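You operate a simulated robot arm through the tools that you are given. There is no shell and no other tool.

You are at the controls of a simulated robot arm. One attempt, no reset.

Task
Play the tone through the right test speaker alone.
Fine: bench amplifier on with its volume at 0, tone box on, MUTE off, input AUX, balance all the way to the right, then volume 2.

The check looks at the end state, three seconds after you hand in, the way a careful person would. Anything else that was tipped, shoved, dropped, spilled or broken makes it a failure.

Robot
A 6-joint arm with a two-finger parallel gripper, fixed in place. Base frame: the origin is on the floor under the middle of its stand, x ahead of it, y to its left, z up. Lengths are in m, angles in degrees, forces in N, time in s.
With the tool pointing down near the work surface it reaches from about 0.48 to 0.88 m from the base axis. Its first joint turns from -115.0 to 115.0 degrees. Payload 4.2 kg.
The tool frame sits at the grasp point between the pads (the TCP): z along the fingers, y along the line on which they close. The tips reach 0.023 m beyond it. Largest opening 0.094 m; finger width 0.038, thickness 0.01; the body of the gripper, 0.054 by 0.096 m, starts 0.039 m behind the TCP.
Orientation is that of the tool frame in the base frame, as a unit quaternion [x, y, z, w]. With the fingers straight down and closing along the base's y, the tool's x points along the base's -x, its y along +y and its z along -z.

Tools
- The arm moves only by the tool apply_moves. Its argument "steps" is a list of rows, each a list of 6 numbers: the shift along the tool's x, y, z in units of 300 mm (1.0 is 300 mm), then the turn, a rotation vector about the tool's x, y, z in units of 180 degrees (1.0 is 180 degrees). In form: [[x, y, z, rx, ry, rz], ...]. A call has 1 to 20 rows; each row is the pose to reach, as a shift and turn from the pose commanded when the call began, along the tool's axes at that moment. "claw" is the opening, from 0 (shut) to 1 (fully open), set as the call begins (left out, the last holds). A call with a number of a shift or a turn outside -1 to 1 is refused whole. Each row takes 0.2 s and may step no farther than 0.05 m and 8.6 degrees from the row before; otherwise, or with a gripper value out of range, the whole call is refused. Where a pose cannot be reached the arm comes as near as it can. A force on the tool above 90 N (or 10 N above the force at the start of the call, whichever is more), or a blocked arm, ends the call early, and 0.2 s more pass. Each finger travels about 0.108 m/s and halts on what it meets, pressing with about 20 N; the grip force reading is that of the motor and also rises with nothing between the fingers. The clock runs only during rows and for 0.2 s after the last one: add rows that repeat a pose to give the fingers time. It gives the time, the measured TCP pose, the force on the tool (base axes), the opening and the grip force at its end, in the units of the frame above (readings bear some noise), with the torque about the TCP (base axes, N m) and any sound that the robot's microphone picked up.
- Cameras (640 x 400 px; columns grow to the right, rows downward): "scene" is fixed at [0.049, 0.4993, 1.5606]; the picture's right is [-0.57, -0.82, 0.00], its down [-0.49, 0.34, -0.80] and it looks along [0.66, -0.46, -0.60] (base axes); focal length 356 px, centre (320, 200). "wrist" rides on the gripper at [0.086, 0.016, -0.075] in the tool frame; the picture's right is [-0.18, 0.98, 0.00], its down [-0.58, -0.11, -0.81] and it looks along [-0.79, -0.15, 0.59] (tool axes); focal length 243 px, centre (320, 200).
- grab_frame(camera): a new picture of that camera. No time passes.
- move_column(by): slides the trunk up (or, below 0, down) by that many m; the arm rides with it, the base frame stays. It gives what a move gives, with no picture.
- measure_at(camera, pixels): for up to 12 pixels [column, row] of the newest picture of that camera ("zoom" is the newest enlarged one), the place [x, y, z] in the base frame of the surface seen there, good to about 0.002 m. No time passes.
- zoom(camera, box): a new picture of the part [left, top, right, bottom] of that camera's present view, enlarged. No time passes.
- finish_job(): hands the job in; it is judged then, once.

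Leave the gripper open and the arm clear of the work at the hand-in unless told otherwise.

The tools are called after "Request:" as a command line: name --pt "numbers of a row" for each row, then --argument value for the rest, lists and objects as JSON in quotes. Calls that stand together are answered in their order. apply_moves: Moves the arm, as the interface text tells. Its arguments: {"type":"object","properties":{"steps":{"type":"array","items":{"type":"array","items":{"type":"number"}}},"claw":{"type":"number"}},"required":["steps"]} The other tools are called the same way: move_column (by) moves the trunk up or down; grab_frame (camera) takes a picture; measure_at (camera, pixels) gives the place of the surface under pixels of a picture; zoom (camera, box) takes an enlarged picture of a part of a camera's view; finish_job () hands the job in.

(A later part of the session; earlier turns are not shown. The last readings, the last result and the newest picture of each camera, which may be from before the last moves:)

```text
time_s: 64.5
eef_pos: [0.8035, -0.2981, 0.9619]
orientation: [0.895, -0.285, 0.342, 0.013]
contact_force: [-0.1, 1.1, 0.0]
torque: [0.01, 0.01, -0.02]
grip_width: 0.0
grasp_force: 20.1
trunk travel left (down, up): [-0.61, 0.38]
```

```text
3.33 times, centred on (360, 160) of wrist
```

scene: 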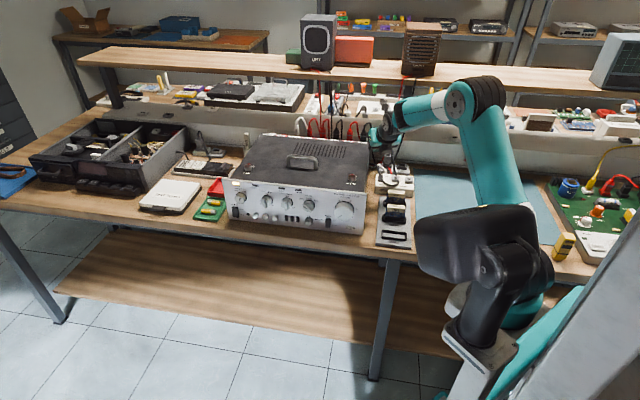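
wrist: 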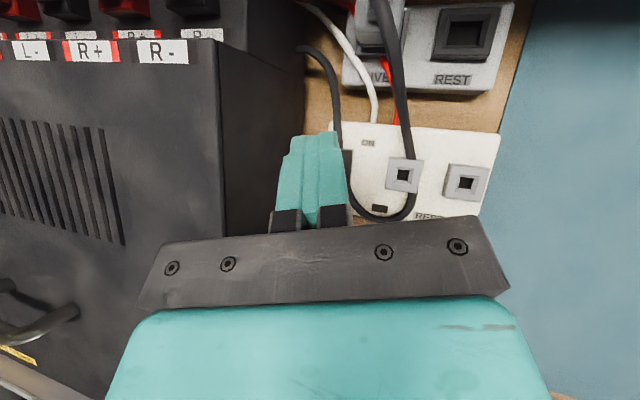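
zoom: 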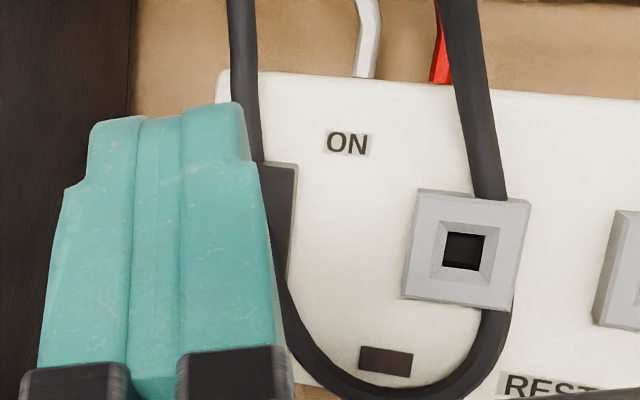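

Amplifier side is at s=0.415, leaving about 15 mm beside the gripper body. I lower the hand 64 mm to just above the rocker's far end.

Request:
apply_moves --pt "-0.066 0.0107 0.084 0 0 0" --pt "-0.1317 0.0213 0.168 0 0 0"

Request:
zoom --camera "wrist" --box '[270, 80, 430, 220]'

Request:
zoom --camera "scene" --box '[366, 140, 422, 190]'

```text
time_s: 65.1
eef_pos: [0.8061, -0.2956, 0.9001]
orientation: [0.895, -0.285, 0.342, 0.013]
contact_force: [0.2, 0.4, 0.8]
torque: [-0.03, 0.03, 0.02]
grip_width: 0.0
grasp_force: 20.2
trunk travel left (down, up): [-0.61, 0.38]
```

```text
2.86 times, centred on (350, 150) of wrist
```

zoom: 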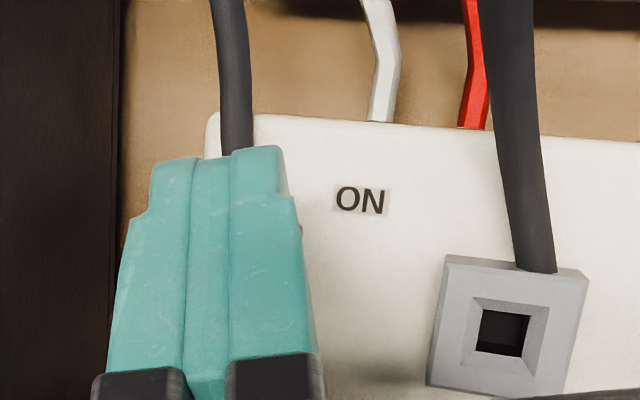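

```text
8.00 times, centred on (394, 165) of scene
```

zoom: 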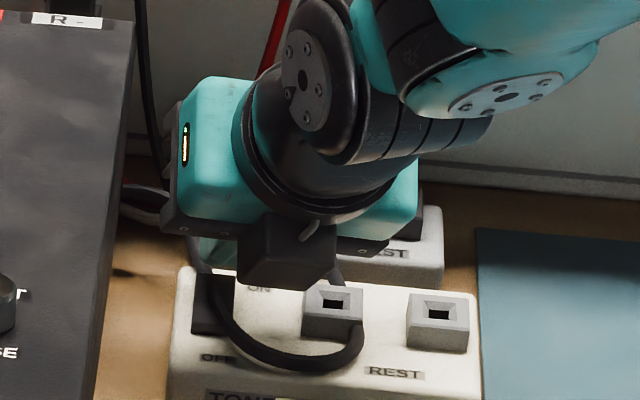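

No contact yet at z=0.900. I lower 6 mm and read the force.

Request:
apply_moves --pt "-0.0062 0.0017 0.0076 0 0 0" --pt "-0.0124 0.0034 0.0153 0 0 0"

Request:
apply_moves --pt "-0.0062 0.0017 0.0076 0 0 0"

Request:
zoom --camera "scene" --box '[376, 160, 416, 190]'

```text
time_s: 65.7
eef_pos: [0.8065, -0.2945, 0.8938]
orientation: [0.895, -0.285, 0.342, 0.013]
contact_force: [-0.6, 0.3, -0.2]
torque: [-0.01, 0.0, -0.02]
grip_width: 0.0
grasp_force: 20.1
trunk travel left (down, up): [-0.61, 0.38]
```

```text
time_s: 66.1
eef_pos: [0.8067, -0.2945, 0.8927]
orientation: [0.895, -0.284, 0.344, 0.012]
contact_force: [-9.5, 4.0, 14.4]
torque: [0.07, 0.3, -0.03]
grip_width: 0.0
grasp_force: 20.2
trunk travel left (down, up): [-0.61, 0.38]
```

```text
13.33 times, centred on (396, 175) of scene
```

zoom: 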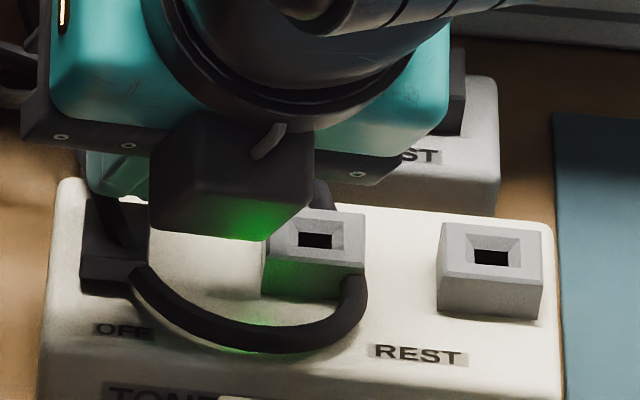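

A 14 N contact, the rocker's near end has risen and a green lamp now glows on the tone box: it is on. I lift straight up 70 mm.

Request:
apply_moves --pt "0.06 -0.0166 -0.074 0 0 0" --pt "0.145 -0.04 -0.18 0 0 0"

Request:
grab_frame --camera "wrist"

Request:
zoom --camera "scene" --box '[376, 160, 416, 190]'

```text
time_s: 66.7
eef_pos: [0.8071, -0.2953, 0.9616]
orientation: [0.895, -0.286, 0.341, 0.013]
contact_force: [0.2, 0.4, 0.1]
torque: [0.03, 0.04, 0.0]
grip_width: 0.0
grasp_force: 20.4
trunk travel left (down, up): [-0.61, 0.38]
```

```text
taken
```

wrist: 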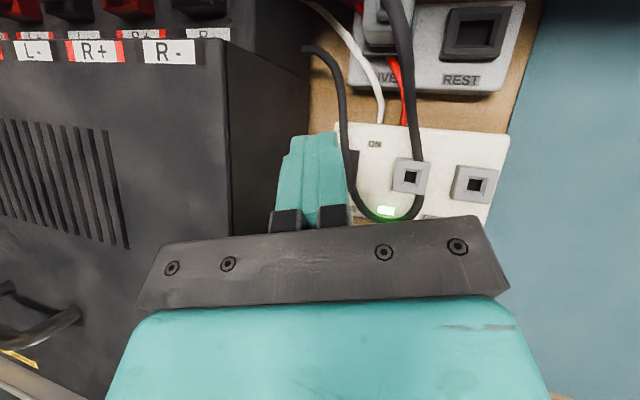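

```text
13.33 times, centred on (396, 175) of scene
```

zoom: 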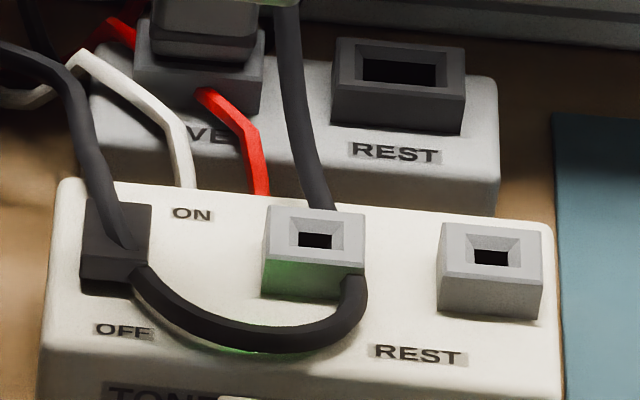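

The lamp stays lit and the rocker sits at ON. Next is MUTE. I raise the trunk 0.19 m to carry the hand back over the cards and the amplifier's corner.

Request:
move_column --by 0.19

Request:
apply_moves --pt "0 0 0 0 0.0444 0" --pt "0 0 0 0 0.0889 0" --pt "0 0 0 0 0.1333 0"

```text
time_s: 68.8
eef_pos: [0.8072, -0.2935, 1.1518]
orientation: [0.895, -0.285, 0.342, 0.013]
contact_force: [-0.4, 0.7, -0.3]
torque: [0.01, 0.01, -0.02]
grip_width: 0.0001
grasp_force: 20.1
trunk travel left (down, up): [-0.8, 0.19]
```

```text
time_s: 69.6
eef_pos: [0.8076, -0.2929, 1.1521]
orientation: [0.804, -0.276, 0.521, 0.073]
contact_force: [-0.3, -1.0, -0.2]
torque: [0.01, -0.01, 0.04]
grip_width: 0.0001
grasp_force: 20.1
trunk travel left (down, up): [-0.8, 0.19]
```

Now one long move: back over the amplifier's corner to a point in front of the panel (0.62, 0.08, 1.07), while turning the tool to face the panel with 18 degrees tilt.

Request:
apply_moves --pt "-0.0888 -0.0667 -0.088 -0.0073 0.0054 -0.0029" --pt "-0.1776 -0.1334 -0.176 -0.0145 0.0108 -0.0057" --pt "-0.2664 -0.2001 -0.264 -0.0218 0.0162 -0.0086" --pt "-0.3552 -0.2668 -0.352 -0.0291 0.0216 -0.0115" --pt "-0.444 -0.3335 -0.44 -0.0364 0.0271 -0.0144" --pt "-0.5328 -0.4002 -0.528 -0.0436 0.0325 -0.0172" --pt "-0.6216 -0.4669 -0.616 -0.0509 0.0379 -0.0201" --pt "-0.7104 -0.5336 -0.704 -0.0582 0.0433 -0.023" --pt "-0.7992 -0.6003 -0.792 -0.0654 0.0487 -0.0258" --pt "-0.888 -0.667 -0.88 -0.0727 0.0541 -0.0287"

```text
time_s: 71.8
eef_pos: [0.618, 0.0783, 1.0684]
orientation: [0.756, -0.291, 0.548, 0.21]
contact_force: [0.7, 0.5, -0.1]
torque: [-0.01, -0.03, -0.01]
grip_width: 0.0003
grasp_force: 20.3
trunk travel left (down, up): [-0.8, 0.19]
```

Exactly there. Lower the trunk 0.19 m, then look at the MUTE rocker.

Request:
move_column --by -0.19

Request:
grab_frame --camera "wrist"

Request:
zoom --camera "wrist" --box '[270, 40, 400, 150]'

```text
time_s: 73.8
eef_pos: [0.6182, 0.0777, 0.8799]
orientation: [0.756, -0.289, 0.549, 0.209]
contact_force: [0.5, -0.3, -1.2]
torque: [-0.01, -0.02, 0.0]
grip_width: 0.0001
grasp_force: 20.2
trunk travel left (down, up): [-0.61, 0.38]
```

```text
taken
```

wrist: 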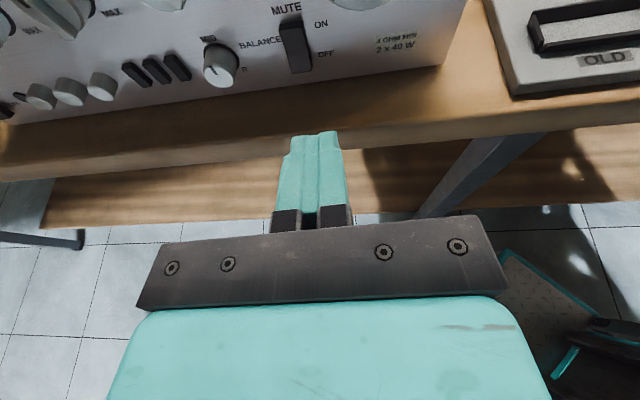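

```text
3.64 times, centred on (335, 95) of wrist
```

zoom: 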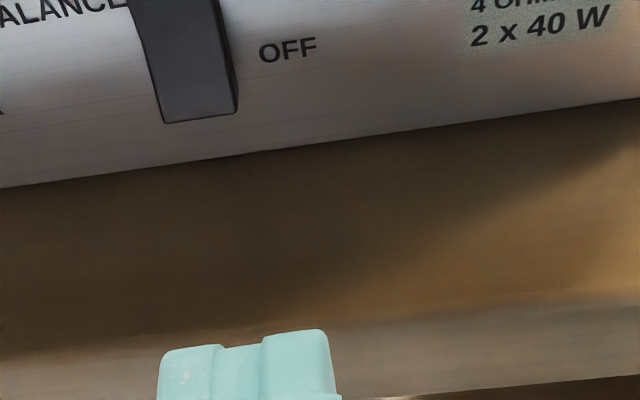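

Request:
zoom --camera "wrist" --box '[255, 0, 355, 85]'

Request:
measure_at --camera "zoom" --pixels '[[240, 95], [245, 125], [250, 160], [255, 200], [262, 230], [270, 260], [280, 300], [290, 330], [400, 250], [120, 200], [300, 340], [560, 340]]'

```text
4.71 times, centred on (305, 42) of wrist
```

zoom: 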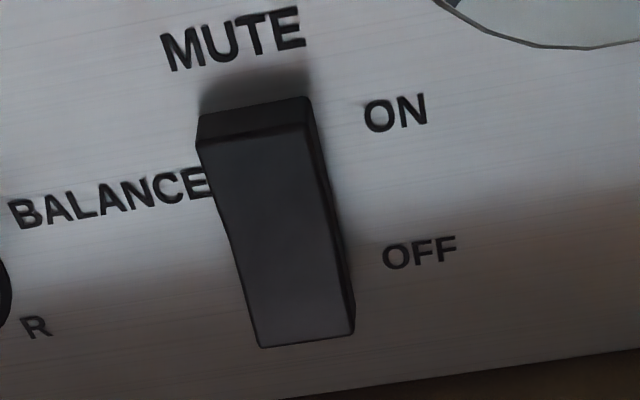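

```text
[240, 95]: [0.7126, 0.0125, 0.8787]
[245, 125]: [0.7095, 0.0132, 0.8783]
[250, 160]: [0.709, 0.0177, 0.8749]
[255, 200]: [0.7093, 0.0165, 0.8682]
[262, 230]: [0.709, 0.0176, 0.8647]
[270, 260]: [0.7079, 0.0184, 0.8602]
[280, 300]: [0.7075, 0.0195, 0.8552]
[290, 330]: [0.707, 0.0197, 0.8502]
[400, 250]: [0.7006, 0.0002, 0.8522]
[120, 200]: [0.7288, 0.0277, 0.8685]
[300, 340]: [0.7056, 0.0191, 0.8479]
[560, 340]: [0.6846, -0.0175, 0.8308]
```

MUTE confirmed: its lower end is out (10 mm), centre s=0.514, z from 0.848 to 0.878. I move the closed tips to about 25 mm in front of its lower half (tip height 0.846).

Request:
apply_moves --pt "-0.0075 -0.0305 0.122 0 0 0" --pt "-0.015 -0.061 0.2437 0 0 0"

Request:
zoom --camera "wrist" --box '[255, 50, 375, 150]'

```text
time_s: 74.4
eef_pos: [0.6806, 0.0469, 0.8522]
orientation: [0.756, -0.29, 0.548, 0.21]
contact_force: [0.1, 0.2, -0.1]
torque: [0.02, -0.01, 0.01]
grip_width: 0.0002
grasp_force: 20.2
trunk travel left (down, up): [-0.61, 0.38]
```

```text
4.00 times, centred on (315, 100) of wrist
```

zoom: 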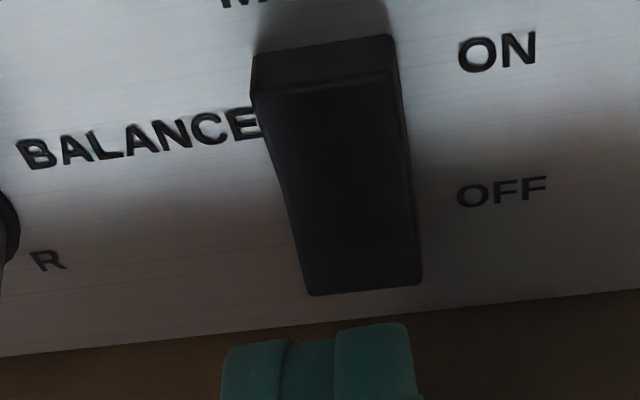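

Aligned with s=0.5145. I advance 12 mm, then in 3 mm steps, reading force.

Request:
apply_moves --pt "0.0124 0.0022 0.038 0 0 0"

Request:
apply_moves --pt "0.0031 0.0006 0.0095 0 0 0"

Request:
apply_moves --pt "0.0031 0.0006 0.0095 0 0 0"

Request:
zoom --camera "wrist" --box '[255, 50, 375, 150]'

```text
time_s: 74.8
eef_pos: [0.6885, 0.0386, 0.852]
orientation: [0.756, -0.29, 0.548, 0.21]
contact_force: [-18.6, 6.5, -0.5]
torque: [-0.08, -0.14, -0.28]
grip_width: 0.0002
grasp_force: 19.6
trunk travel left (down, up): [-0.61, 0.38]
```

```text
time_s: 75.2
eef_pos: [0.6881, 0.038, 0.8512]
orientation: [0.757, -0.289, 0.547, 0.21]
contact_force: [-64.1, 34.3, -3.5]
torque: [-0.22, -0.68, -0.86]
grip_width: 0.0
grasp_force: 20.3
trunk travel left (down, up): [-0.61, 0.38]
```

```text
time_s: 75.6
eef_pos: [0.6886, 0.0388, 0.8521]
orientation: [0.758, -0.287, 0.547, 0.209]
contact_force: [-51.4, 35.2, 11.6]
torque: [-0.46, -0.88, -0.59]
grip_width: 0.0
grasp_force: 19.6
trunk travel left (down, up): [-0.61, 0.38]
stopped in row 1: the force on the tool passed its limit at 95 N (the readings are from after the stop); the commanded pose is now the measured one
```

```text
4.00 times, centred on (315, 100) of wrist
```

zoom: 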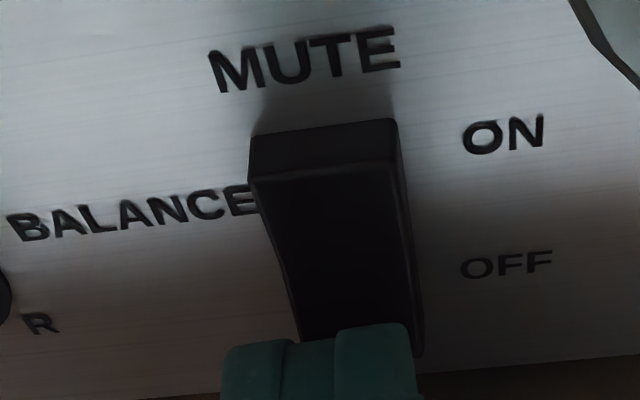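

The force rose to 95 N on the last steps, more than I wanted; the rocker was probably already pressed home. I back off at once and check the rocker and whether the amplifier has shifted.

Request:
apply_moves --pt "0 0 -0.1 0 0 0" --pt "0 0 -0.2 0 0 0"

Request:
grab_frame --camera "wrist"

Request:
zoom --camera "wrist" --box '[255, 0, 375, 100]'

Request:
measure_at --camera "zoom" --pixels '[[270, 130], [275, 150], [280, 175], [285, 200], [290, 220], [295, 245], [305, 270], [420, 220], [150, 180], [500, 320], [440, 60], [100, 60]]'

```text
time_s: 76.2
eef_pos: [0.6499, 0.0743, 0.8673]
orientation: [0.758, -0.29, 0.545, 0.21]
contact_force: [-0.6, 0.1, 0.3]
torque: [-0.02, -0.02, 0.03]
grip_width: 0.0
grasp_force: 20.3
trunk travel left (down, up): [-0.61, 0.38]
```

```text
taken
```

wrist: 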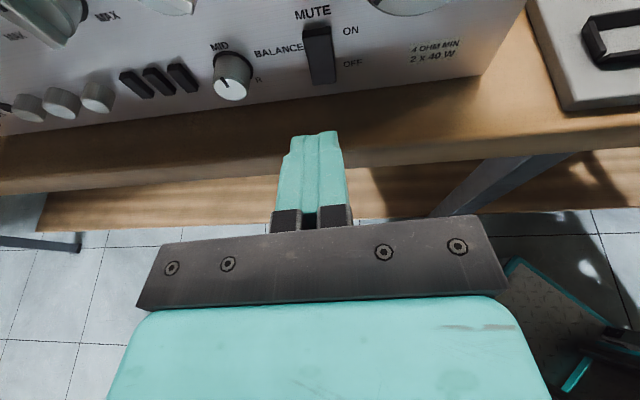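

```text
4.00 times, centred on (315, 50) of wrist
```

zoom: 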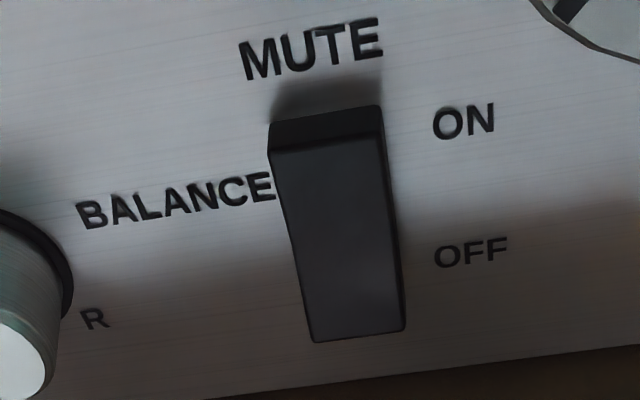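

```text
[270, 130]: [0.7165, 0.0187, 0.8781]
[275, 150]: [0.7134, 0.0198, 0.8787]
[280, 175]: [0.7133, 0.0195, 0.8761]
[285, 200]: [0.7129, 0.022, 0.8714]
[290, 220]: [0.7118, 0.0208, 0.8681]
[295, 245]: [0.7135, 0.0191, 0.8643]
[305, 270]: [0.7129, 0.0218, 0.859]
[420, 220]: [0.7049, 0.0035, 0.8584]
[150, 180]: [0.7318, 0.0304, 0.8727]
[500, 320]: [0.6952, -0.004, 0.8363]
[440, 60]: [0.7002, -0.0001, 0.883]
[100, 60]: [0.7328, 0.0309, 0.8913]
```

Request:
measure_at --camera "zoom" --pixels '[[330, 160], [335, 190], [340, 220], [345, 240], [350, 260], [355, 280], [358, 300], [360, 320], [340, 325], [330, 150], [300, 160], [380, 150]]'

Request:
zoom --camera "scene" --box '[215, 165, 375, 265]'

```text
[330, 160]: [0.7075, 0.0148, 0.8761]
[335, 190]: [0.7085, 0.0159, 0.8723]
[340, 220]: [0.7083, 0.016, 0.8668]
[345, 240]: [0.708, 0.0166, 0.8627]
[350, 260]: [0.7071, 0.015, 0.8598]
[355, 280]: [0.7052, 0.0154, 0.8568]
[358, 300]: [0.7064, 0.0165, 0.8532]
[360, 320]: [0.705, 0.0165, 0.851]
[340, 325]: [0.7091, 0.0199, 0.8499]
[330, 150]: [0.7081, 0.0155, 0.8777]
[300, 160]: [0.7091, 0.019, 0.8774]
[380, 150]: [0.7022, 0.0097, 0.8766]
```

```text
4.00 times, centred on (295, 215) of scene
```

zoom: 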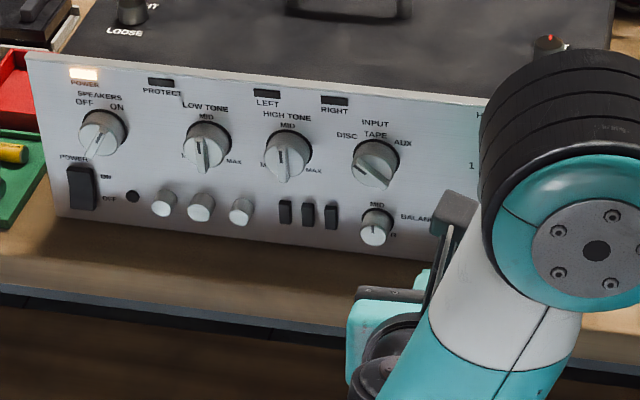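

The amplifier has not moved (panel plane still at 0.7008), but the MUTE rocker is still ON: its lower end still stands out. The fingertip is square, so its upper corner hit the rocker near its pivot. I'll roll the hand +90 degrees so the tip is only 20 mm tall and can press the lower half alone.

Request:
apply_moves --pt "0 0 0 0 0 0.0455" --pt "0 0 0 0 0 0.0909" --pt "0 0 0 0 0 0.1364" --pt "0 0 0 0 0 0.1818" --pt "0 0 0 0 0 0.2273" --pt "0 0 0 0 0 0.2727" --pt "0 0 0 0 0 0.3182" --pt "0 0 0 0 0 0.3636" --pt "0 0 0 0 0 0.4091" --pt "0 0 0 0 0 0.4545" --pt "0 0 0 0 0 0.5"

Request:
grab_frame --camera "wrist"

```text
time_s: 78.6
eef_pos: [0.648, 0.0728, 0.87]
orientation: [-0.331, 0.741, -0.533, 0.238]
contact_force: [0.1, -0.2, 0.5]
torque: [0.0, 0.02, 0.01]
grip_width: 0.0002
grasp_force: 20.2
trunk travel left (down, up): [-0.61, 0.38]
```

```text
taken
```

wrist: 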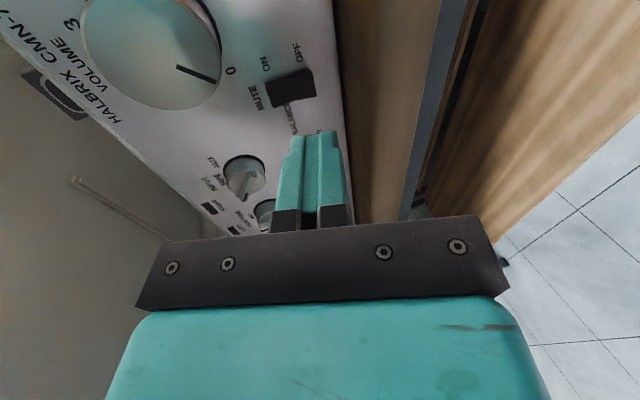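

Rolled; the tip is now 20 mm tall. I move to 25 mm in front of the rocker's lower end, tip height 0.843.

Request:
apply_moves --pt "-0.0033 0.009 0.0765 0 0 0" --pt "-0.0067 0.018 0.153 0 0 0"

Request:
grab_frame --camera "wrist"

Request:
zoom --camera "wrist" --box '[240, 60, 380, 170]'

```text
time_s: 79.2
eef_pos: [0.682, 0.0457, 0.8499]
orientation: [-0.331, 0.741, -0.534, 0.238]
contact_force: [0.2, 0.0, -1.2]
torque: [-0.01, 0.03, 0.0]
grip_width: 0.0
grasp_force: 20.3
trunk travel left (down, up): [-0.61, 0.38]
```

```text
taken
```

wrist: 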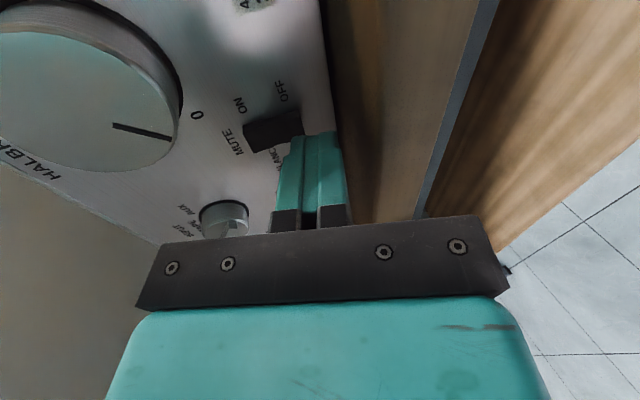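

```text
3.64 times, centred on (310, 115) of wrist
```

zoom: 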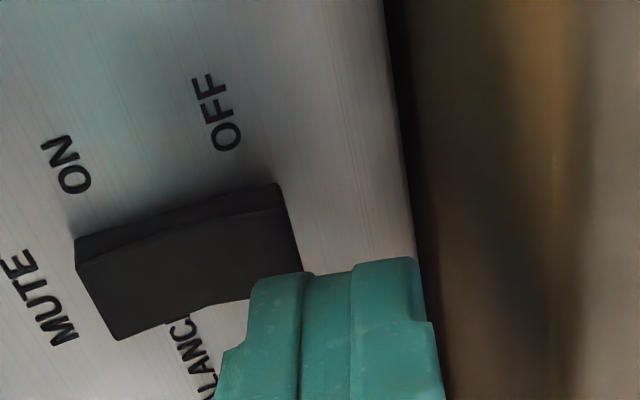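

The fingertips are lined up with the OFF end of the rocker. Advance 9 mm first.

Request:
apply_moves --pt "0.0017 -0.0095 0.0284 0 0 0"

```text
time_s: 79.6
eef_pos: [0.6869, 0.041, 0.8493]
orientation: [-0.333, 0.74, -0.534, 0.238]
contact_force: [0.4, 0.4, 0.4]
torque: [0.03, -0.02, 0.03]
grip_width: 0.0
grasp_force: 20.1
trunk travel left (down, up): [-0.61, 0.38]
```

No contact yet. Another 2 mm.

Request:
apply_moves --pt "0.0004 -0.0021 0.0063 0 0 0"

```text
time_s: 80.0
eef_pos: [0.6892, 0.0392, 0.8498]
orientation: [-0.331, 0.741, -0.533, 0.238]
contact_force: [-0.2, -0.1, 0.2]
torque: [0.03, 0.01, 0.0]
grip_width: 0.0001
grasp_force: 19.7
trunk travel left (down, up): [-0.61, 0.38]
```

Still free at d=0.036. Another 2 mm.

Request:
apply_moves --pt "0.0004 -0.0021 0.0063 0 0 0"

Request:
zoom --camera "wrist" --box '[240, 60, 380, 170]'

```text
time_s: 80.4
eef_pos: [0.6892, 0.0385, 0.8488]
orientation: [-0.332, 0.741, -0.534, 0.238]
contact_force: [0.2, 1.0, -0.7]
torque: [0.02, 0.02, -0.02]
grip_width: 0.0
grasp_force: 20.1
trunk travel left (down, up): [-0.61, 0.38]
```

```text
3.64 times, centred on (310, 115) of wrist
```

zoom: 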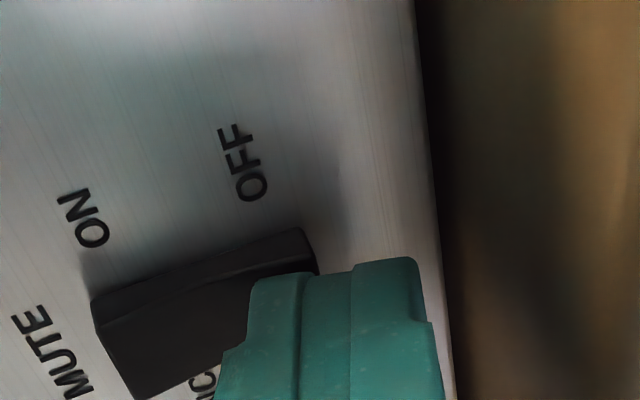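

Request:
apply_moves --pt "0.0004 -0.0021 0.0063 0 0 0"

Request:
zoom --camera "wrist" --box '[240, 60, 380, 170]'

```text
time_s: 80.8
eef_pos: [0.6926, 0.0371, 0.8493]
orientation: [-0.332, 0.74, -0.534, 0.238]
contact_force: [-14.0, 5.5, 2.3]
torque: [-0.08, -0.03, -0.29]
grip_width: 0.0
grasp_force: 19.9
trunk travel left (down, up): [-0.61, 0.38]
```

```text
3.64 times, centred on (310, 115) of wrist
```

zoom: 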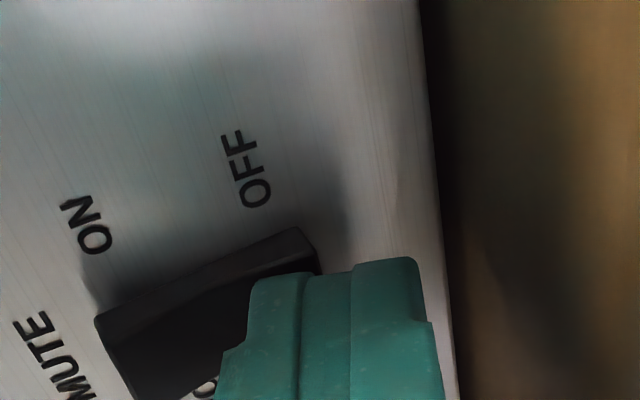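

Contact at 15 N. I measure the rocker's faces from this side to see whether it has flipped.

Request:
measure_at --camera "zoom" --pixels '[[130, 350], [150, 345], [180, 335], [210, 320], [235, 290], [110, 320], [150, 320], [200, 285], [280, 260], [200, 200], [50, 250]]'

```text
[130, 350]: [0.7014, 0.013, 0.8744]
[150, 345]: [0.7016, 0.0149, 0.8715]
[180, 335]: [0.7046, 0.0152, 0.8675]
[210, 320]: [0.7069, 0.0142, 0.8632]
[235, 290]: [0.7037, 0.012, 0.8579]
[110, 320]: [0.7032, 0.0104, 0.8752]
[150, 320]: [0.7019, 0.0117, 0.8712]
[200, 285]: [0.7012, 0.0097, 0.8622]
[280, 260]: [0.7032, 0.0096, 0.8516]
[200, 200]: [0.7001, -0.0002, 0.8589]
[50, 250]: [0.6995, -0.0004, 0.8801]
```

The upper end now stands out about 9 mm while the middle is at 5.5 mm, so MUTE has flipped to OFF. I back off 75 mm and check from the front.

Request:
apply_moves --pt "0 0 -0.125 0 0 0" --pt "0 0 -0.25 0 0 0"

Request:
apply_moves --pt "0 0 0 0 0 -0.0455" --pt "0 0 0 0 0 -0.0909" --pt "0 0 0 0 0 -0.1364" --pt "0 0 0 0 0 -0.1818" --pt "0 0 0 0 0 -0.2273" --pt "0 0 0 0 0 -0.2727" --pt "0 0 0 0 0 -0.3182" --pt "0 0 0 0 0 -0.3636" --pt "0 0 0 0 0 -0.4091" --pt "0 0 0 0 0 -0.4545" --pt "0 0 0 0 0 -0.5"

Request:
grab_frame --camera "wrist"

Request:
zoom --camera "wrist" --box '[220, 0, 380, 110]'

```text
time_s: 81.4
eef_pos: [0.6406, 0.0837, 0.8733]
orientation: [-0.331, 0.741, -0.535, 0.237]
contact_force: [-0.1, 0.1, 0.8]
torque: [-0.01, 0.0, 0.04]
grip_width: 0.0001
grasp_force: 19.8
trunk travel left (down, up): [-0.61, 0.38]
```

```text
time_s: 83.8
eef_pos: [0.6385, 0.0846, 0.8731]
orientation: [0.759, -0.288, 0.545, 0.21]
contact_force: [-1.1, 0.2, 0.3]
torque: [0.05, -0.05, -0.02]
grip_width: 0.0001
grasp_force: 19.7
trunk travel left (down, up): [-0.61, 0.38]
```

```text
taken
```

wrist: 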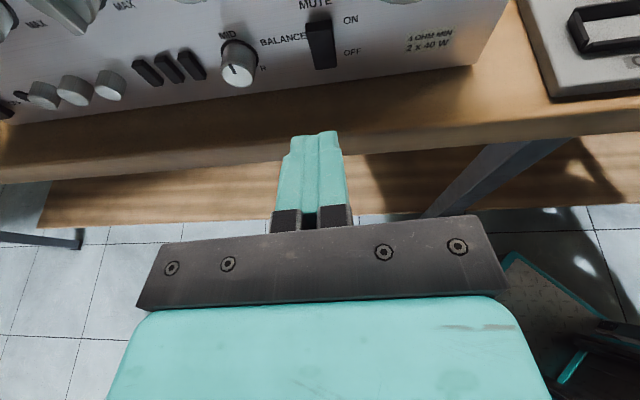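

```text
3.64 times, centred on (300, 55) of wrist
```

zoom: 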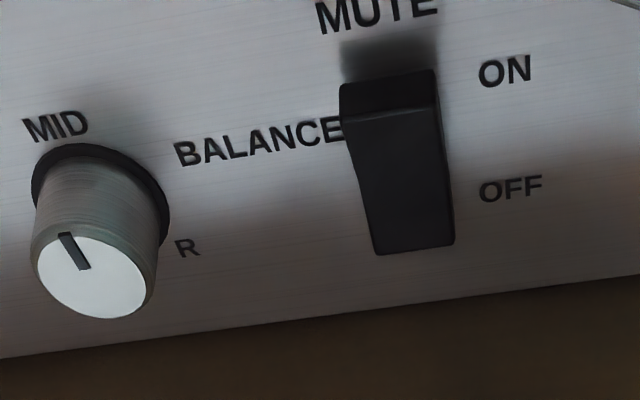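

MUTE is OFF now (top out). Next: INPUT. I move up and left to face the INPUT knob (s=0.565), reduce the tilt to about 10 degrees and open the fingers part-way.

Request:
apply_moves --pt "0.102 -0.09 -0.047 0 0 0" --pt "0.204 -0.181 -0.0947 0 0 0" --pt "0.204 -0.181 -0.0947 0 0.0444 0" --claw 0.5

Request:
grab_frame --camera "wrist"

```text
time_s: 84.6
eef_pos: [0.6707, 0.1244, 0.9375]
orientation: [0.721, -0.274, 0.595, 0.227]
contact_force: [0.3, -0.1, 0.2]
torque: [0.02, 0.03, 0.0]
grip_width: 0.047
grasp_force: 0.0
out of reach, approached as far as the arm can: row 3
trunk travel left (down, up): [-0.61, 0.38]
```

```text
taken
```

wrist: 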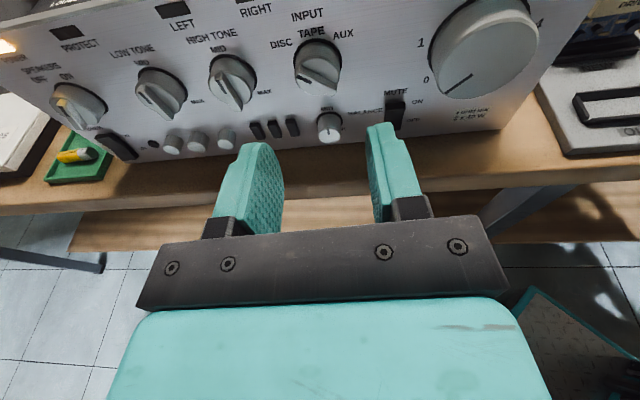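

Tilt is limited to 11 degrees here. A higher trunk with the hand lower relative to it should allow less: trunk up 0.14 m, then hand down 0.14 m and level a bit.

Request:
move_column --by 0.14

Request:
apply_moves --pt "-0.1145 0 0.022 0 0 0" --pt "-0.229 0 0.044 0 0 0" --pt "-0.3435 0 0.066 0 0 0" --pt "-0.458 0 0.088 0 0 0" --pt "-0.458 0 0.088 -0.006 0.0222 0"

```text
time_s: 86.3
eef_pos: [0.6714, 0.1245, 1.0765]
orientation: [0.722, -0.273, 0.595, 0.226]
contact_force: [0.2, -1.2, 0.9]
torque: [0.03, -0.02, 0.0]
grip_width: 0.047
grasp_force: 0.0
trunk travel left (down, up): [-0.75, 0.24]
```

```text
time_s: 87.5
eef_pos: [0.6707, 0.1256, 0.9358]
orientation: [0.712, -0.271, 0.605, 0.232]
contact_force: [0.3, 0.8, 0.1]
torque: [-0.01, -0.02, 0.03]
grip_width: 0.0472
grasp_force: 0.0
trunk travel left (down, up): [-0.75, 0.24]
```

Request:
apply_moves --pt "0 0 0 -0.009 0 0" --pt "0 0 0 -0.018 0 0"

Request:
zoom --camera "wrist" --box '[250, 0, 400, 110]'

```text
time_s: 88.1
eef_pos: [0.6697, 0.1255, 0.9372]
orientation: [0.712, -0.272, 0.604, 0.232]
contact_force: [1.2, -0.3, 0.7]
torque: [-0.02, 0.02, 0.05]
grip_width: 0.0468
grasp_force: 0.0
out of reach, approached as far as the arm can: row 1, 2
trunk travel left (down, up): [-0.75, 0.24]
```

```text
3.64 times, centred on (325, 55) of wrist
```

zoom: 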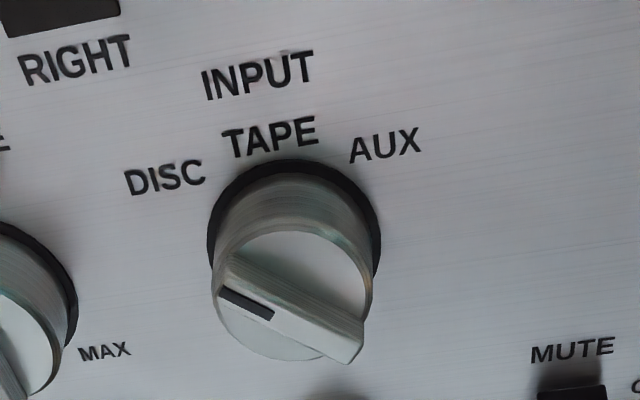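

The tool is at tilt 9 degrees, azimuth -42, the limit here; good enough. Now I measure the INPUT knob: its body, bar ends and the labels.

Request:
measure_at --camera "zoom" --pixels '[[238, 262], [225, 285], [355, 320], [345, 355], [290, 310], [245, 303], [165, 178], [270, 137], [385, 145], [300, 255], [260, 335], [450, 250]]'

Request:
measure_at --camera "zoom" --pixels '[[222, 255], [365, 255], [290, 240], [268, 318], [228, 294], [330, 250], [350, 270], [240, 330], [280, 290], [300, 330], [320, 300], [360, 345]]'

```text
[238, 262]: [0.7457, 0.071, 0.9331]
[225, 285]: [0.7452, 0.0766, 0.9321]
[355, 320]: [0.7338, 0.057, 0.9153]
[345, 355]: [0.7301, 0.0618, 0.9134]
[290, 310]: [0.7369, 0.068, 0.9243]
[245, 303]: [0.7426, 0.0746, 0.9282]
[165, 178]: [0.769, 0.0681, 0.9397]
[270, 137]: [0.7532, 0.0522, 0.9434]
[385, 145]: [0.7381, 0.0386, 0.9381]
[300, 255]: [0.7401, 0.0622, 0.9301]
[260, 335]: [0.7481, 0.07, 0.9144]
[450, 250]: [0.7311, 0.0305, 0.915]
```

```text
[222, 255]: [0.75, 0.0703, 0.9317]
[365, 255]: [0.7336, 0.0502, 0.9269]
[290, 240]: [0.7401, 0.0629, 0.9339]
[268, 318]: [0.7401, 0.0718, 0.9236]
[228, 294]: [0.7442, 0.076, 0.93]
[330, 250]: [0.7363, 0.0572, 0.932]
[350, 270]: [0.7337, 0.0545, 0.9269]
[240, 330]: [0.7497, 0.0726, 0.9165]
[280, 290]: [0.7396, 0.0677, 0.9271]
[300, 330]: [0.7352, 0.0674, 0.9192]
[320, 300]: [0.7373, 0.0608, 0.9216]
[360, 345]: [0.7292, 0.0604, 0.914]
```

INPUT: centre s=0.570, z=0.9225; body 29 mm wide with its face 16 mm off the panel, the bar points to DISC at -52 degrees, AUX is at +53. I'll grip the round body. First roll to -35 degrees and correct 2 mm up and left.

Request:
apply_moves --pt "0.006 -0.008 0 0 0 -0.0389" --pt "0.006 -0.008 0 0 0 -0.0778" --pt "0.006 -0.008 0 0 0 -0.1167" --pt "0.006 -0.008 0 0 0 -0.1556" --pt "0.006 -0.008 0 0 0 -0.1944"

Request:
grab_frame --camera "wrist"

```text
time_s: 89.3
eef_pos: [0.6719, 0.1266, 0.9379]
orientation: [0.761, -0.044, 0.506, 0.404]
contact_force: [0.4, 0.3, 0.2]
torque: [-0.02, -0.06, 0.0]
grip_width: 0.047
grasp_force: 0.0
trunk travel left (down, up): [-0.75, 0.24]
```

```text
taken
```

wrist: 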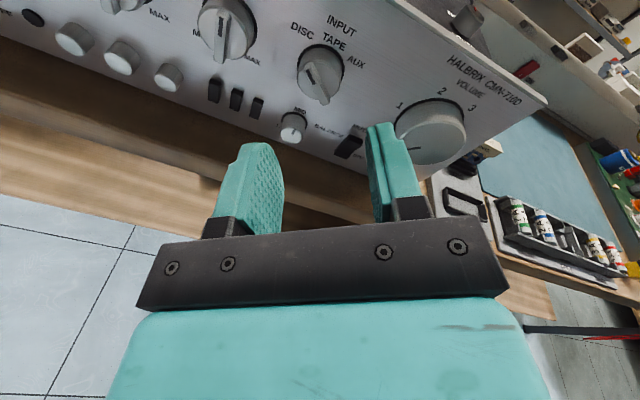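

Lined up. Advance 55 mm first and look.

Request:
apply_moves --pt "0 0 0.0917 0 0 0" --pt "0 0 0.1833 0 0 0"

Request:
grab_frame --camera "wrist"

```text
time_s: 89.9
eef_pos: [0.7133, 0.0908, 0.9305]
orientation: [0.761, -0.044, 0.507, 0.403]
contact_force: [-0.7, 0.8, 0.1]
torque: [0.02, -0.01, 0.0]
grip_width: 0.0469
grasp_force: 0.2
trunk travel left (down, up): [-0.75, 0.24]
```

```text
taken
```

wrist: 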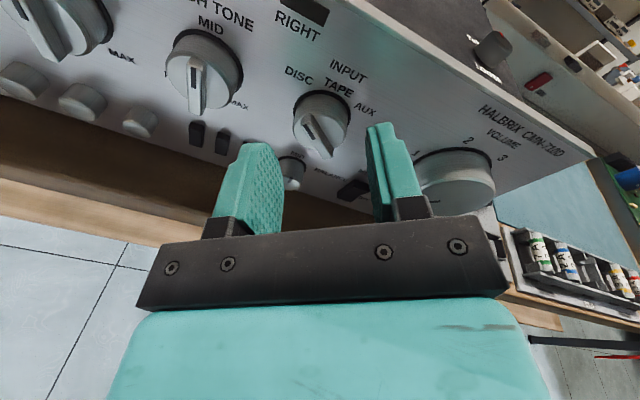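

The knob is centred between the tips. Advance the last 26 mm and close.

Request:
apply_moves --pt "0 0 0.045 0 0 0" --pt "0 0 0.0887 0 0 0"

Request:
apply_moves --pt "0 0 0 0 0 0" --pt "0 0 0 0 0 0" --pt "0 0 0 0 0 0" --claw 0

```text
time_s: 90.5
eef_pos: [0.7322, 0.0733, 0.9239]
orientation: [0.761, -0.045, 0.506, 0.404]
contact_force: [-10.4, 4.6, -0.5]
torque: [-0.08, -0.32, -0.27]
grip_width: 0.0478
grasp_force: 0.3
trunk travel left (down, up): [-0.75, 0.24]
```

```text
time_s: 91.3
eef_pos: [0.7322, 0.0718, 0.9242]
orientation: [0.761, -0.046, 0.506, 0.404]
contact_force: [-5.8, 7.4, -2.2]
torque: [-0.24, -0.24, -0.11]
grip_width: 0.0325
grasp_force: 44.7
trunk travel left (down, up): [-0.75, 0.24]
```

Gripped (32.5 mm). A finger corner brushes the panel with about 10 N, so I ease back 1 mm while turning clockwise 35 degrees as the first part.

Request:
apply_moves --pt "0 0 -0.0033 0 0 0" --pt "0 0 -0.0033 0 0 0.0389" --pt "0 0 -0.0033 0 0 0.0778" --pt "0 0 -0.0033 0 0 0.1167" --pt "0 0 -0.0033 0 0 0.1556" --pt "0 0 -0.0033 0 0 0.1944"

Request:
grab_frame --camera "wrist"

Request:
zoom --camera "wrist" --box '[250, 80, 410, 200]'

```text
time_s: 92.7
eef_pos: [0.7324, 0.0721, 0.9247]
orientation: [0.712, -0.272, 0.605, 0.231]
contact_force: [6.9, 2.8, -3.7]
torque: [-0.5, -0.51, 0.04]
grip_width: 0.0316
grasp_force: 45.4
trunk travel left (down, up): [-0.75, 0.24]
```

```text
taken
```

wrist: 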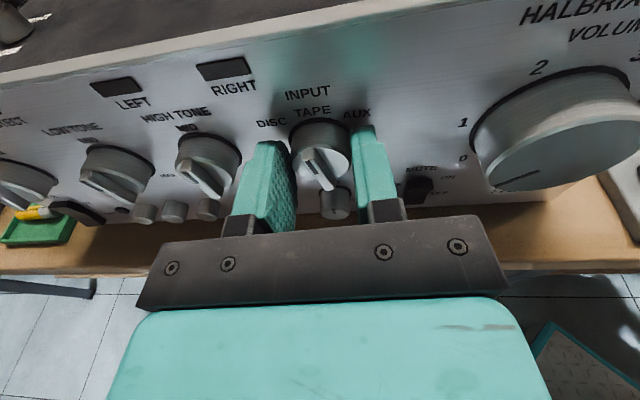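

```text
3.33 times, centred on (330, 140) of wrist
```

zoom: 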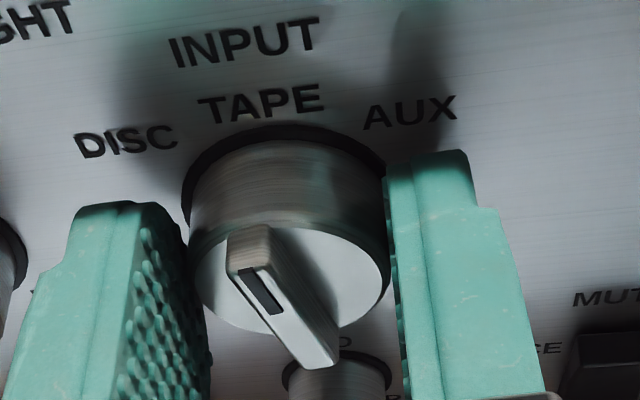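

It follows. Continue clockwise another 35 degrees.

Request:
apply_moves --pt "0 0 0 0 0 0.0389" --pt "0 0 0 0 0 0.0778" --pt "0 0 0 0 0 0.1167" --pt "0 0 0 0 0 0.1556" --pt "0 0 0 0 0 0.1944"

Request:
zoom --camera "wrist" --box '[250, 80, 410, 200]'

```text
time_s: 93.9
eef_pos: [0.7315, 0.0717, 0.9249]
orientation: [0.596, -0.475, 0.646, 0.04]
contact_force: [2.0, -7.3, 1.9]
torque: [0.09, 0.14, 1.01]
grip_width: 0.0318
grasp_force: 45.0
trunk travel left (down, up): [-0.75, 0.24]
```

```text
3.33 times, centred on (330, 140) of wrist
```

zoom: 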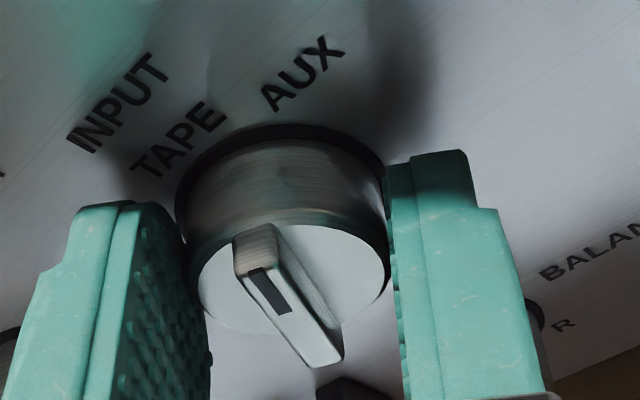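

Pointer at about +18 degrees. Another 35 degrees to AUX.

Request:
apply_moves --pt "0 0 0 0 0 0.0389" --pt "0 0 0 0 0 0.0778" --pt "0 0 0 0 0 0.1167" --pt "0 0 0 0 0 0.1556" --pt "0 0 0 0 0 0.2"

Request:
grab_frame --camera "wrist"

Request:
zoom --camera "wrist" --box '[250, 80, 410, 200]'

```text
time_s: 95.1
eef_pos: [0.7301, 0.0725, 0.9231]
orientation: [-0.421, 0.636, -0.627, 0.161]
contact_force: [-12.6, -6.2, -12.1]
torque: [-0.5, 0.59, 0.18]
grip_width: 0.0328
grasp_force: 45.2
trunk travel left (down, up): [-0.75, 0.24]
```

```text
taken
```

wrist: 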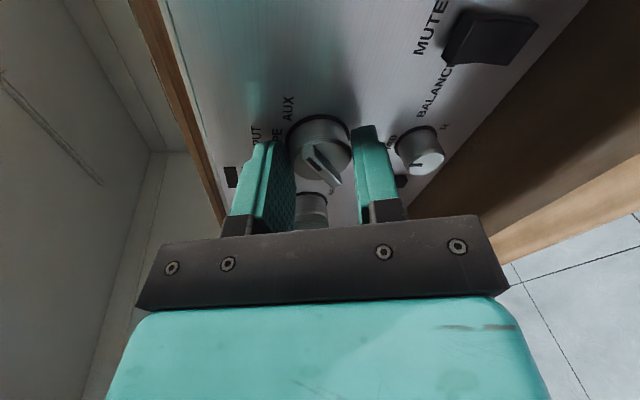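

```text
3.33 times, centred on (330, 140) of wrist
```

zoom: 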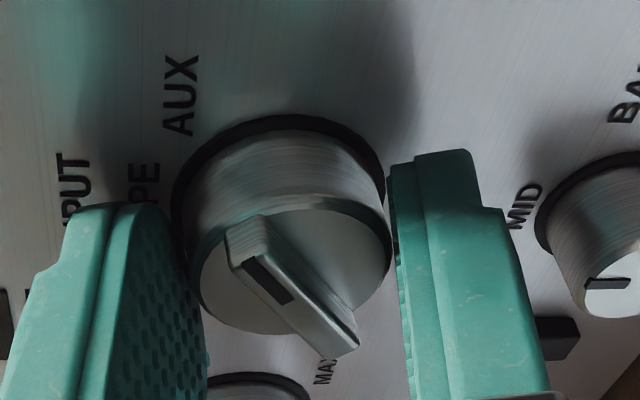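

The pointer now aims at AUX and a reaction torque of 0.8 N m shows the stop. I release and back off to check.

Request:
apply_moves --pt "0 0 0 0 0 0" --pt "0 0 0 0 0 0" --claw 0.5

Request:
apply_moves --pt "0 0 -0.1 0 0 0" --pt "0 0 -0.2 0 0 0" --pt "0 0 -0.26 0 0 0"

Request:
apply_moves --pt "0 0 0 0 0 -0.0444" --pt "0 0 0 0 0 -0.0889" --pt "0 0 0 0 0 -0.1333" --pt "0 0 0 0 0 -0.1778" --pt "0 0 0 0 0 -0.2222" --pt "0 0 0 0 0 -0.2667" --pt "0 0 0 0 0 -0.3111" --pt "0 0 0 0 0 -0.3556" --pt "0 0 0 0 0 -0.3944"

Request:
grab_frame --camera "wrist"

Request:
zoom --camera "wrist" --box '[240, 0, 400, 140]'

```text
time_s: 95.7
eef_pos: [0.7316, 0.073, 0.9258]
orientation: [-0.421, 0.635, -0.627, 0.162]
contact_force: [0.2, 0.1, -0.7]
torque: [0.0, 0.0, 0.03]
grip_width: 0.0471
grasp_force: 0.2
trunk travel left (down, up): [-0.75, 0.24]
```

```text
time_s: 96.5
eef_pos: [0.6763, 0.1234, 0.9374]
orientation: [-0.421, 0.635, -0.628, 0.161]
contact_force: [0.1, -0.7, 0.9]
torque: [-0.01, -0.03, 0.0]
grip_width: 0.0468
grasp_force: 0.1
trunk travel left (down, up): [-0.75, 0.24]
```

```text
time_s: 98.5
eef_pos: [0.6731, 0.1244, 0.9369]
orientation: [0.712, -0.271, 0.604, 0.233]
contact_force: [-0.3, 0.4, 0.1]
torque: [-0.04, 0.0, 0.01]
grip_width: 0.0472
grasp_force: 0.0
trunk travel left (down, up): [-0.75, 0.24]
```

```text
taken
```

wrist: 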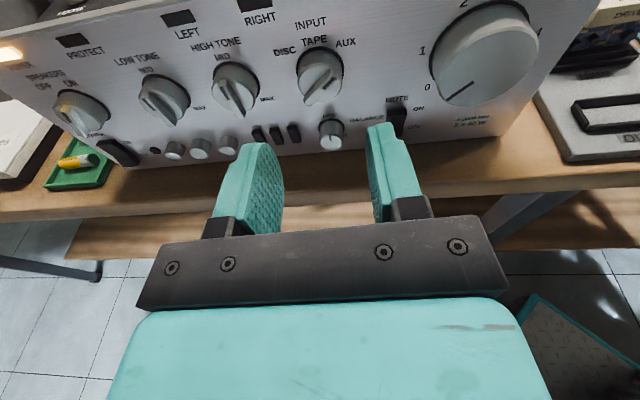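

```text
2.86 times, centred on (320, 70) of wrist
```

zoom: 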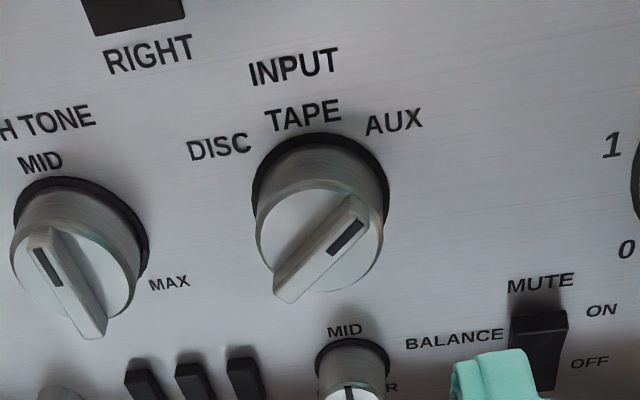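

INPUT now points to AUX. Quick angle check on the bar, and locating the BALANCE knob.

Request:
measure_at --camera "zoom" --pixels '[[358, 210], [362, 225], [285, 290], [345, 237], [330, 250], [310, 270], [392, 122]]'

Request:
zoom --camera "wrist" --box '[290, 90, 390, 170]'

```text
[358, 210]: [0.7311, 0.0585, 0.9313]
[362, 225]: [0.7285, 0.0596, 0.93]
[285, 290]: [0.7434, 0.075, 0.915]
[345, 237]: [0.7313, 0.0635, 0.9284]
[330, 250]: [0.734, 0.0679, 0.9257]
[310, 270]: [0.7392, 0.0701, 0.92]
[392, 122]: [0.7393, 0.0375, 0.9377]
```

```text
5.00 times, centred on (340, 130) of wrist
```

zoom: 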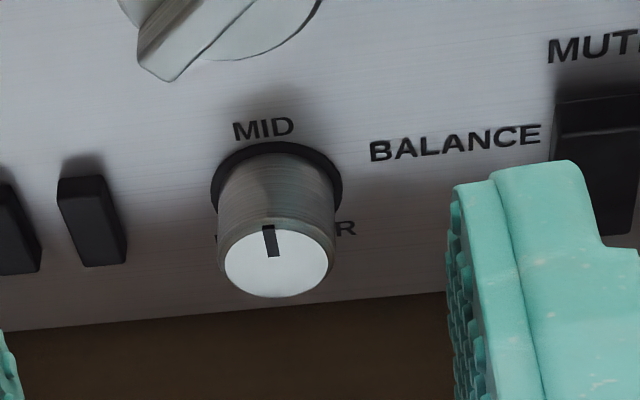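

Request:
measure_at --camera "zoom" --pixels '[[278, 265], [230, 262], [328, 255], [276, 235], [280, 290], [265, 130], [345, 230], [222, 190], [330, 185], [275, 180], [100, 220], [180, 260]]'

```text
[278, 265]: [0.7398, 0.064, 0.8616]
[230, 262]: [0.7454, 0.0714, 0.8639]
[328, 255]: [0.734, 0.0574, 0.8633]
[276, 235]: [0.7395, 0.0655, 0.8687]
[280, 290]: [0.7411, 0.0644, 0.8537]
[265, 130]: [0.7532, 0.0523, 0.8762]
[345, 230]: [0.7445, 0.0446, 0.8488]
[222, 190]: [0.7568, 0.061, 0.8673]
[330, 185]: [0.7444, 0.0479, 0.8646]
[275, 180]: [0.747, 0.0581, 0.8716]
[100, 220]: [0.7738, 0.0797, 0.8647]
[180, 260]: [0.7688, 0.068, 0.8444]
```

INPUT is at +53.6 degrees, i.e. AUX. BALANCE: centre s=0.5686, z=0.861, diameter 19 mm, face 18 mm off the panel; "R" lies at about +137 degrees. I go down 60 mm, narrow the fingers to 32 mm and roll to -35 degrees.

Request:
apply_moves --pt "-0.0985 0 0.0161 0 0 0" --pt "-0.197 0 0.0323 0 0 0" --pt "-0.197 0 0.0323 0 0 -0.0389" --pt "-0.197 0 0.0323 0 0 -0.0778" --pt "-0.197 0 0.0323 0 0 -0.1167" --pt "-0.197 0 0.0323 0 0 -0.1556" --pt "-0.197 0 0.0323 0 0 -0.1944" --claw 0.34

Request:
grab_frame --camera "wrist"

```text
time_s: 100.1
eef_pos: [0.6742, 0.1249, 0.877]
orientation: [0.761, -0.044, 0.506, 0.404]
contact_force: [-1.0, 0.1, -0.6]
torque: [-0.01, 0.03, 0.0]
grip_width: 0.0318
grasp_force: 0.1
trunk travel left (down, up): [-0.75, 0.24]
```

```text
taken
```

wrist: 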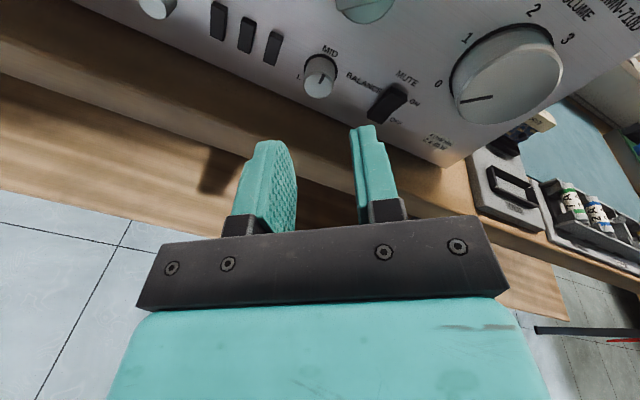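

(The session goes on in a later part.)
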